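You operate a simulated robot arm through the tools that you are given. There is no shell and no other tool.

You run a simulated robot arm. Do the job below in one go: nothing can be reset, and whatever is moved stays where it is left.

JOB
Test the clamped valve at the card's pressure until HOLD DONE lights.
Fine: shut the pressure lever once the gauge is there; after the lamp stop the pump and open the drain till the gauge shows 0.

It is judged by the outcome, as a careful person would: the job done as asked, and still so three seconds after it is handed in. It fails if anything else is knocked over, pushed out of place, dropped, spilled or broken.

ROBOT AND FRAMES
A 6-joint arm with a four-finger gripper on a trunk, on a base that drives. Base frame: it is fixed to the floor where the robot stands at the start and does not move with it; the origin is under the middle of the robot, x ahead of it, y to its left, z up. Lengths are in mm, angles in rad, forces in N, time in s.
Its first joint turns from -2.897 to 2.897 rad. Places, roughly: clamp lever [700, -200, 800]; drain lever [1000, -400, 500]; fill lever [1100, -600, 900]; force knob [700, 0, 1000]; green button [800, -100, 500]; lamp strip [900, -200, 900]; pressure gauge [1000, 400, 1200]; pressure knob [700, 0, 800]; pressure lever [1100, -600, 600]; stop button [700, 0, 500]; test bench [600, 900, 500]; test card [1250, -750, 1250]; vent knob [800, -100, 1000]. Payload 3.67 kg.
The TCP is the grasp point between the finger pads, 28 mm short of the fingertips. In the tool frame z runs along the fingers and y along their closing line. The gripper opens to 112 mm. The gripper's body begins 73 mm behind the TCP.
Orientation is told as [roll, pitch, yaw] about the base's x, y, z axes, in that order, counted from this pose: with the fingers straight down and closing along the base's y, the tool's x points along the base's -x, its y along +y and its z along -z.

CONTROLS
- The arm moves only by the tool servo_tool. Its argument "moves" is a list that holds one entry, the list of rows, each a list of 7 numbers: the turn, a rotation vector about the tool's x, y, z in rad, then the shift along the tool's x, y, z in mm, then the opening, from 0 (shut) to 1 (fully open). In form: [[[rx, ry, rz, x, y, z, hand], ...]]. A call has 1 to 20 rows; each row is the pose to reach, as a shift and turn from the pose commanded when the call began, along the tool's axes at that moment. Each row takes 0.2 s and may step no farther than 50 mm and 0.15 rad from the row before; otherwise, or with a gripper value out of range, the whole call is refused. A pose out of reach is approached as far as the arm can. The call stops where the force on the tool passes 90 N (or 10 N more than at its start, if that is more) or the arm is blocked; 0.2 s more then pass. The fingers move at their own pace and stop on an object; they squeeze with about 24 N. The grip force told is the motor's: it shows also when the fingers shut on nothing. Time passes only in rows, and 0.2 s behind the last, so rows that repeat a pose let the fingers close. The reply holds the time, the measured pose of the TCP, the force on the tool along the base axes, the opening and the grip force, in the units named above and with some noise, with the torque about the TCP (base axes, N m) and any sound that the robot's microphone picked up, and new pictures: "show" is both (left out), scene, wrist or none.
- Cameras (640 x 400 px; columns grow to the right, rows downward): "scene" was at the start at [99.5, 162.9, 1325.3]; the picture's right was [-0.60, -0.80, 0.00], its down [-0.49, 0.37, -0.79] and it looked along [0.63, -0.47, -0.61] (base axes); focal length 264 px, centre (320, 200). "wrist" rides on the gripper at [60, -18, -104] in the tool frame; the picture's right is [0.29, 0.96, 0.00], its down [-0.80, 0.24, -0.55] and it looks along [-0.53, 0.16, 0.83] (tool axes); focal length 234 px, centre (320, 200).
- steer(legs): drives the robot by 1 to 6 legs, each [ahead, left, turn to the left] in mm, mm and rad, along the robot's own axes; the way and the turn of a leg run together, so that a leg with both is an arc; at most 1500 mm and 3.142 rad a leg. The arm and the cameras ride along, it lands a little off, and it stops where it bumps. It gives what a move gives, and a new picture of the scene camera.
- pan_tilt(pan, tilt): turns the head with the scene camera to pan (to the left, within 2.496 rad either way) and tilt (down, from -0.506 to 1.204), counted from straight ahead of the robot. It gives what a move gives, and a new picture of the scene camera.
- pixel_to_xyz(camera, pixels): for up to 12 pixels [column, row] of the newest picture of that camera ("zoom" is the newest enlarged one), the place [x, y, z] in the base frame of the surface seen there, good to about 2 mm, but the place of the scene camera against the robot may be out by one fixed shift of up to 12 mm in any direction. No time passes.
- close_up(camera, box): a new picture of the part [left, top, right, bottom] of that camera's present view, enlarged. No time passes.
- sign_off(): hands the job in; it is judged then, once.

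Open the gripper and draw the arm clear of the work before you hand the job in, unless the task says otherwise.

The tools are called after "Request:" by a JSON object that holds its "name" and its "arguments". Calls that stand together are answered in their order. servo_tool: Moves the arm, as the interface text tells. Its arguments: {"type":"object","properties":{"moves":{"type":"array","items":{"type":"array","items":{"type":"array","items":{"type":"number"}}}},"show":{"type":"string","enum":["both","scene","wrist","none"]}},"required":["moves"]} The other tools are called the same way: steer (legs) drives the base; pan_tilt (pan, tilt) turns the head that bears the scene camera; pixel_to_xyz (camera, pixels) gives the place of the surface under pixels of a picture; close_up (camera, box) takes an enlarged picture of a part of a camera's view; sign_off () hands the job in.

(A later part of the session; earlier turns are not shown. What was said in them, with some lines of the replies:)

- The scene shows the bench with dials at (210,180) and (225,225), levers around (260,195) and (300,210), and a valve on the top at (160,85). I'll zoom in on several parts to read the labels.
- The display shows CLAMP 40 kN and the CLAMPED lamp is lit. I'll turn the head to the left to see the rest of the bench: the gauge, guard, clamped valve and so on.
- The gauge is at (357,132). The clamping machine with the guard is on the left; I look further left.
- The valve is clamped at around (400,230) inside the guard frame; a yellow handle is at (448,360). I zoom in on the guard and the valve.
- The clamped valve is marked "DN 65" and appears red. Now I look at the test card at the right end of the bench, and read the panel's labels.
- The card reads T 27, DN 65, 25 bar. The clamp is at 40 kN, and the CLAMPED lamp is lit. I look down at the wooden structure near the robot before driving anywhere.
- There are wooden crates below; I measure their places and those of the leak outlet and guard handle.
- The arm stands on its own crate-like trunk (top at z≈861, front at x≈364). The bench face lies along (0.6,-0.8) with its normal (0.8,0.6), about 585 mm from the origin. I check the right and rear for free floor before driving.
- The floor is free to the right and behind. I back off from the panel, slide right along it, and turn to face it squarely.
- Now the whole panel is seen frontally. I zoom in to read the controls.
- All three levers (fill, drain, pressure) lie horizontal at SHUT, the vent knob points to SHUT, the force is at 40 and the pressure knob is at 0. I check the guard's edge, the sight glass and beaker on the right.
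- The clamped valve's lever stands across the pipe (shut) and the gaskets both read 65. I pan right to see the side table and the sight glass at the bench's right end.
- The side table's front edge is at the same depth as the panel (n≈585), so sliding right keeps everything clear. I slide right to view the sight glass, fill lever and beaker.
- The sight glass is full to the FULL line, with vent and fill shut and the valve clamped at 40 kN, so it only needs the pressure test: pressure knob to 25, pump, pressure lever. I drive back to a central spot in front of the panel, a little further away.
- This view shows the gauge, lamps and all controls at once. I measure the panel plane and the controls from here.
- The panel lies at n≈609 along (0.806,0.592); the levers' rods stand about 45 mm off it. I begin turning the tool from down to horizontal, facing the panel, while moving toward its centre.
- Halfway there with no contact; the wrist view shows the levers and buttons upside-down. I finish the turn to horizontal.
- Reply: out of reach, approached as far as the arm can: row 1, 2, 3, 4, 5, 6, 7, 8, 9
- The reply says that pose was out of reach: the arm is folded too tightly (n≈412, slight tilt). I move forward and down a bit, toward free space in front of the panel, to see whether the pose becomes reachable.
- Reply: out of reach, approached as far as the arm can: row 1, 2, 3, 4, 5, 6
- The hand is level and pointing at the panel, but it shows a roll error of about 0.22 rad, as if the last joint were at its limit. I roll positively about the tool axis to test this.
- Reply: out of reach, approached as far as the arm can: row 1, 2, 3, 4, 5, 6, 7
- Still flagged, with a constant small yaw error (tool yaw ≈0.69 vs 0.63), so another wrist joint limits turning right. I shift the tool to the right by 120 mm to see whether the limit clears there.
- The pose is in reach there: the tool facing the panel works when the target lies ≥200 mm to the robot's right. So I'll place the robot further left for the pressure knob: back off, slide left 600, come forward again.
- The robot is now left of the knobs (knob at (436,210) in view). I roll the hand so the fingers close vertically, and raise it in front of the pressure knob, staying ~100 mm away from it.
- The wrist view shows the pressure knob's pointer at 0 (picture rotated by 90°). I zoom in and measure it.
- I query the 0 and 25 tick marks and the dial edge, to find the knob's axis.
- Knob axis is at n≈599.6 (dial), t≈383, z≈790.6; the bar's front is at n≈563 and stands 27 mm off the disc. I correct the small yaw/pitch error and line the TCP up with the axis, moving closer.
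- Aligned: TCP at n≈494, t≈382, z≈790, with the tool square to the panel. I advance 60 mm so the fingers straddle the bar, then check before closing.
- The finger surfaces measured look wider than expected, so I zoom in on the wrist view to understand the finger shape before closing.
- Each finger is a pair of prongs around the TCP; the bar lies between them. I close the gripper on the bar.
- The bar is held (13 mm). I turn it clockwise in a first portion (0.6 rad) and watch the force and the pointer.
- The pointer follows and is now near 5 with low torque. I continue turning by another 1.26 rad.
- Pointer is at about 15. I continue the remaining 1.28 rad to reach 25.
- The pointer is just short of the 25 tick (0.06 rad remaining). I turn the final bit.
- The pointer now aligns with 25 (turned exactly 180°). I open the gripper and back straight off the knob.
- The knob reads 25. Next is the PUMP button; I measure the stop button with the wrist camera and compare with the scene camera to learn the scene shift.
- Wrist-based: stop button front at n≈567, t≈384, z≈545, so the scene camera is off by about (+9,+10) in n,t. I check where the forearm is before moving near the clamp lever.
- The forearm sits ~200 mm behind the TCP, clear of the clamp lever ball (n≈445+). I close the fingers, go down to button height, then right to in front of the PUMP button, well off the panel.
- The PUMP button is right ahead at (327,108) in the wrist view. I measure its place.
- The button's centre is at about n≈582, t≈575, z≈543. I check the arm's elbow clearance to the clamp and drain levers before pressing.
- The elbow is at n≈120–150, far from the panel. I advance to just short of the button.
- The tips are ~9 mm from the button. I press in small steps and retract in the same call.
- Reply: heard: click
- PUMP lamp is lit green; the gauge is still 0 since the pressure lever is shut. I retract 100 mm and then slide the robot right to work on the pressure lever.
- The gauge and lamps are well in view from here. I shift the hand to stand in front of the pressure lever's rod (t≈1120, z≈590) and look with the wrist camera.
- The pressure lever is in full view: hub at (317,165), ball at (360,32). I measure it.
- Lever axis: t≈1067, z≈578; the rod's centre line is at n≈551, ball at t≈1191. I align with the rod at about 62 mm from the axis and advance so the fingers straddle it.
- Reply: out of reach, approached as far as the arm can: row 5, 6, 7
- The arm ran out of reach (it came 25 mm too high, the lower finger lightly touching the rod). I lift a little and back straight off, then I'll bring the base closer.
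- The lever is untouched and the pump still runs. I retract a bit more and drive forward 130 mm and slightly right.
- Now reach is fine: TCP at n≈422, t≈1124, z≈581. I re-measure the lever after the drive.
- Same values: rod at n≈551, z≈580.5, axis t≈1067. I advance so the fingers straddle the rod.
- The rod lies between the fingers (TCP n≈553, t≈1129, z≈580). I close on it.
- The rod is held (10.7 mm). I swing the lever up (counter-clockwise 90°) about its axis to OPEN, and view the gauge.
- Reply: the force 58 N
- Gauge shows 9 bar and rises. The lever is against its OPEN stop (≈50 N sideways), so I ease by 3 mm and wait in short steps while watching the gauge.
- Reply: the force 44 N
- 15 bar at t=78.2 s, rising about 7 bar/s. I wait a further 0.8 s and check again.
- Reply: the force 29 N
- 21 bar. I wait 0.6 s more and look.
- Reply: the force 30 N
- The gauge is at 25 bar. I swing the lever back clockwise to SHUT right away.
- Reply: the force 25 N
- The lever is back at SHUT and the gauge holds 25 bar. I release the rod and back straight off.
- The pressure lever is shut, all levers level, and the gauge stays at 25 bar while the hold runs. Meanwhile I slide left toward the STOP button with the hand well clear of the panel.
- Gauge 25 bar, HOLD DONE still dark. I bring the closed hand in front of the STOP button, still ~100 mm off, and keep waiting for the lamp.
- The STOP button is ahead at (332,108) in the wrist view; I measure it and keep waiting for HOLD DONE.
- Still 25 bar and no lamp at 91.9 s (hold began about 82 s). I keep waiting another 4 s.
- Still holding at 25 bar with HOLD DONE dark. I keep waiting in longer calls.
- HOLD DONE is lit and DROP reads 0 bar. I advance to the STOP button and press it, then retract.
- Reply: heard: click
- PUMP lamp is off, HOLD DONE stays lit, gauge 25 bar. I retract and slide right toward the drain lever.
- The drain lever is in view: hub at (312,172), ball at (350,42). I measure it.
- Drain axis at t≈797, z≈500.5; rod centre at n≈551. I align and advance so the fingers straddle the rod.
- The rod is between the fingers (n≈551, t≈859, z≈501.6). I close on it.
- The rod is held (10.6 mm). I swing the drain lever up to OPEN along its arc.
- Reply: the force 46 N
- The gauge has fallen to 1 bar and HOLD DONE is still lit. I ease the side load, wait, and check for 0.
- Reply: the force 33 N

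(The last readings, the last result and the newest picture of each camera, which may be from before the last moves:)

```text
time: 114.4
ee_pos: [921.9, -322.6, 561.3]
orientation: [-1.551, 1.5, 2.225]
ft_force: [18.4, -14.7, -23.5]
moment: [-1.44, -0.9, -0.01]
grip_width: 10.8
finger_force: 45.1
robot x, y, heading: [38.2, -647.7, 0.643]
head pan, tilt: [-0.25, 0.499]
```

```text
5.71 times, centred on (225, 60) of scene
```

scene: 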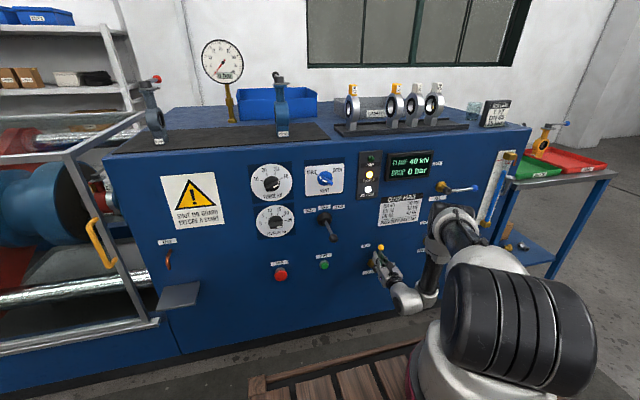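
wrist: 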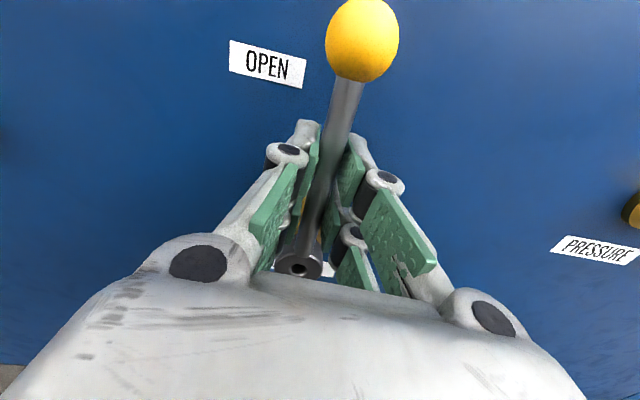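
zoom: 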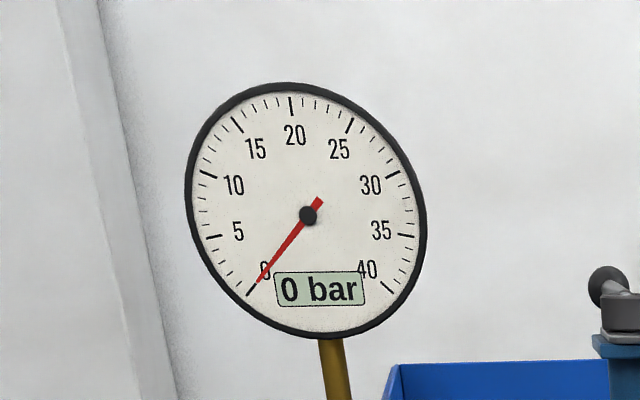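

The gauge shows 0 bar. I release the lever and back straight off, leaving the drain open.

Request:
{"name": "servo_tool", "arguments": {"moves": [[[0, 0, 0, 0, 0, 0, 0.2], [0, 0, 0, 0, 0, 0, 0.5], [0, 0, 0, 0, 0, 0, 0.5], [0, 0, 0, 0, 0, -20, 0.5], [0, 0, 0, 0, 0, -45, 0.5], [0, 0, 0, 0, 0, -80, 0.5], [0, 0, 0, 0, 0, -120, 0.5], [0, 0, 0, 0, 0, -160, 0.5], [0, 0, 0, 0, 0, -160, 0.5]]]}}

Request:
{"name": "close_up", "arguments": {"camera": "scene", "box": [190, 25, 260, 95]}}

Request:
{"name": "close_up", "arguments": {"camera": "scene", "box": [340, 140, 530, 320]}}

```text
time: 116.4
ee_pos: [790.5, -418.8, 562.3]
orientation: [-1.565, 1.502, 2.209]
ft_force: [-0.4, -0.1, 0.4]
moment: [0.03, -0.02, 0.03]
grip_width: 56.2
finger_force: 0.0
robot x, y, heading: [30.7, -649.7, 0.643]
head pan, tilt: [-0.25, 0.499]
```

scene: 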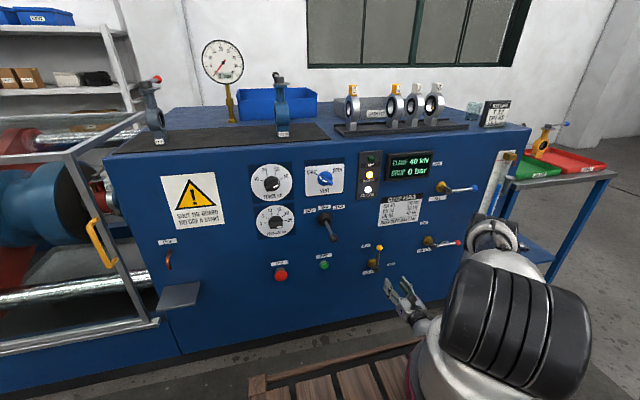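
wrist: 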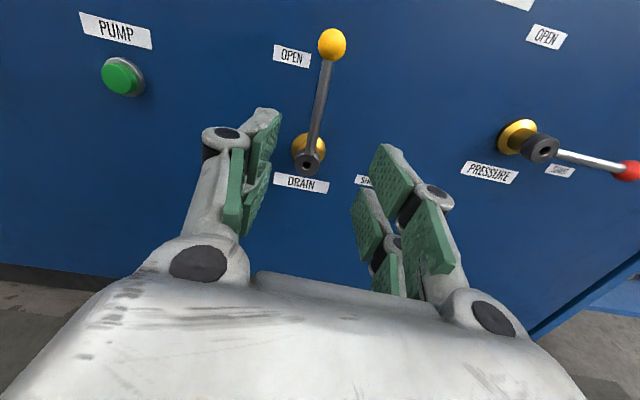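

```text
5.71 times, centred on (225, 60) of scene
```

zoom: 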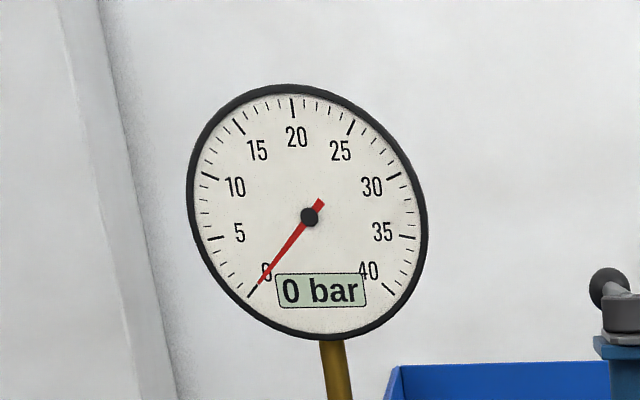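

```text
2.22 times, centred on (435, 230) of scene
```

zoom: 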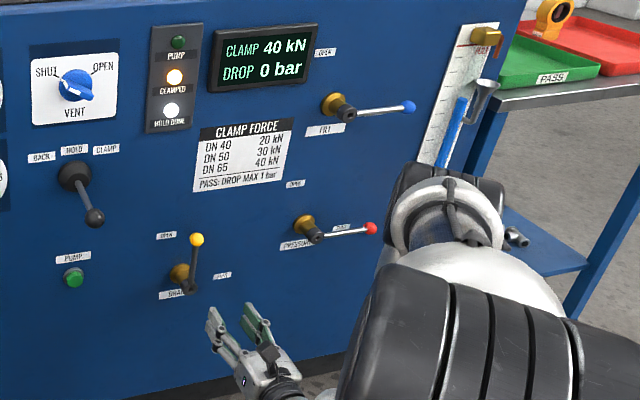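

Gauge reads 0 bar, pump lamp off, HOLD DONE lit, drain lever up at OPEN, the other levers untouched (the sight glass is running down through the drain as expected). I open the gripper fully and drive back to draw clear.

Request:
{"name": "servo_tool", "arguments": {"moves": [[[0, 0, 0, 0, 0, -20, 0.8], [0, 0, 0, 0, 0, -40, 1], [0, 0, 0, 0, 0, -40, 1]]], "show": "none"}}

Request:
{"name": "steer", "arguments": {"legs": [[-250, 0, 0]]}}

Request:
{"name": "close_up", "arguments": {"camera": "scene", "box": [150, 20, 560, 300]}}

```text
time: 117.2
ee_pos: [758.7, -442.5, 562.2]
orientation: [-1.561, 1.501, 2.213]
ft_force: [-0.3, 0.3, -0.1]
moment: [0.0, -0.01, 0.02]
grip_width: 112.2
finger_force: 0.0
robot x, y, heading: [32.6, -649.2, 0.65]
head pan, tilt: [-0.25, 0.499]
```

```text
time: 119.0
ee_pos: [557.7, -592.6, 563.3]
orientation: [-1.561, 1.5, 2.216]
ft_force: [-0.7, 0.6, 0.9]
moment: [-0.02, 0.02, 0.03]
grip_width: 112.0
finger_force: 0.0
robot x, y, heading: [-165.0, -799.2, 0.647]
head pan, tilt: [-0.25, 0.499]
```

scene: 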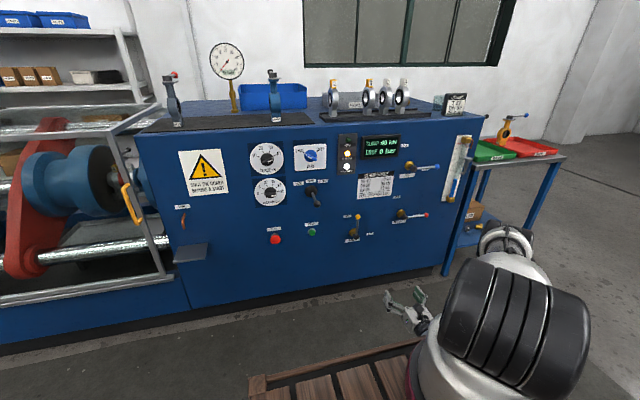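

```text
1.43 times, centred on (355, 160) of scene
```

zoom: 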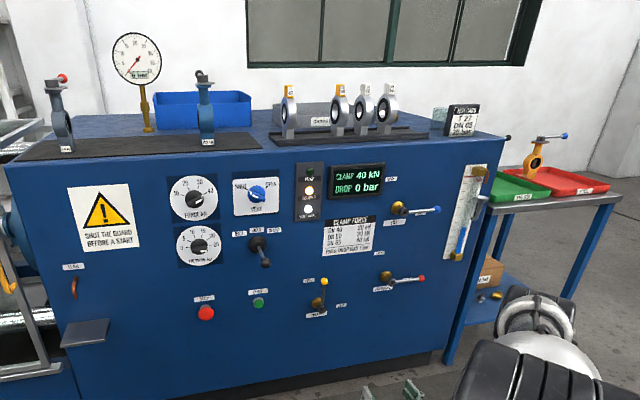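

All states hold: pump off, CLAMPED and HOLD DONE lit, gauge at 0, drain open. I take a last close look at the lamps, gauge and floor before handing in.

Request:
{"name": "close_up", "arguments": {"camera": "scene", "box": [330, 120, 480, 260]}}

Request:
{"name": "close_up", "arguments": {"camera": "scene", "box": [190, 30, 270, 110]}}

Request:
{"name": "close_up", "arguments": {"camera": "scene", "box": [100, 220, 460, 400]}}

```text
2.86 times, centred on (405, 190) of scene
```

zoom: 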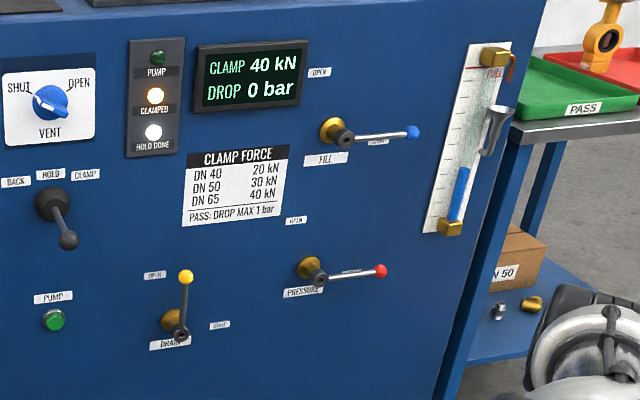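

```text
5.00 times, centred on (230, 70) of scene
```

zoom: 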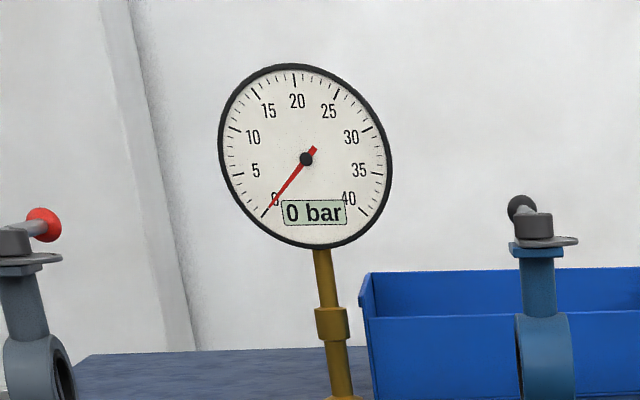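

```text
1.78 times, centred on (280, 310) of scene
```

zoom: 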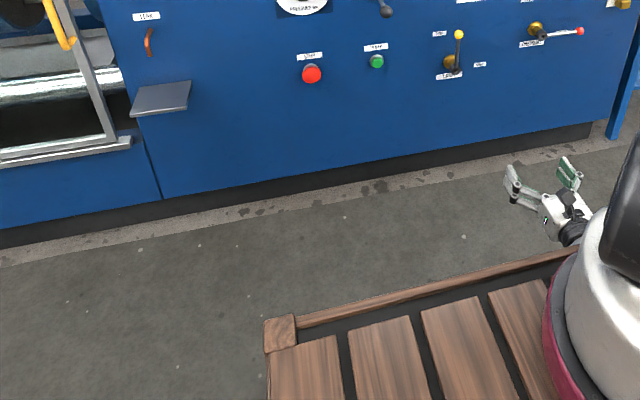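

The floor is dry. The gauge shows 0 bar, the pump is off, HOLD DONE is lit with DROP 0 bar, and the pressure lever is shut. The arm is clear with the gripper open, so I hand the job in.

Request:
{"name": "sign_off", "arguments": {}}

```text
The job is handed in.
```

The clamped DN 65 valve held the card's 25 bar until HOLD DONE lit, with a drop of 0 bar against the 1 bar limit. I handed the job in.

- **Test:** I set the pressure knob from 0 to 25 and started the pump. I opened the pressure lever and shut it when the gauge read 25 bar. The gauge stayed at 25 until the lamp came on, about 18 seconds later at most.
- **After the lamp:** I pressed STOP, the pump lamp went out, and I opened the drain until the gauge showed 0.
- **How the bench is left:** The drain lever is still open and the sight glass is running down through it; I saw no water on the floor. The pressure knob is still at 25, and the valve is still clamped at 40 kN. I left the fill lever, vent knob, clamp lever and force knob alone. The gripper is open and the robot is backed away from the bench.

While first reaching for the pressure lever, one finger lightly touched its rod; the lever did not move.
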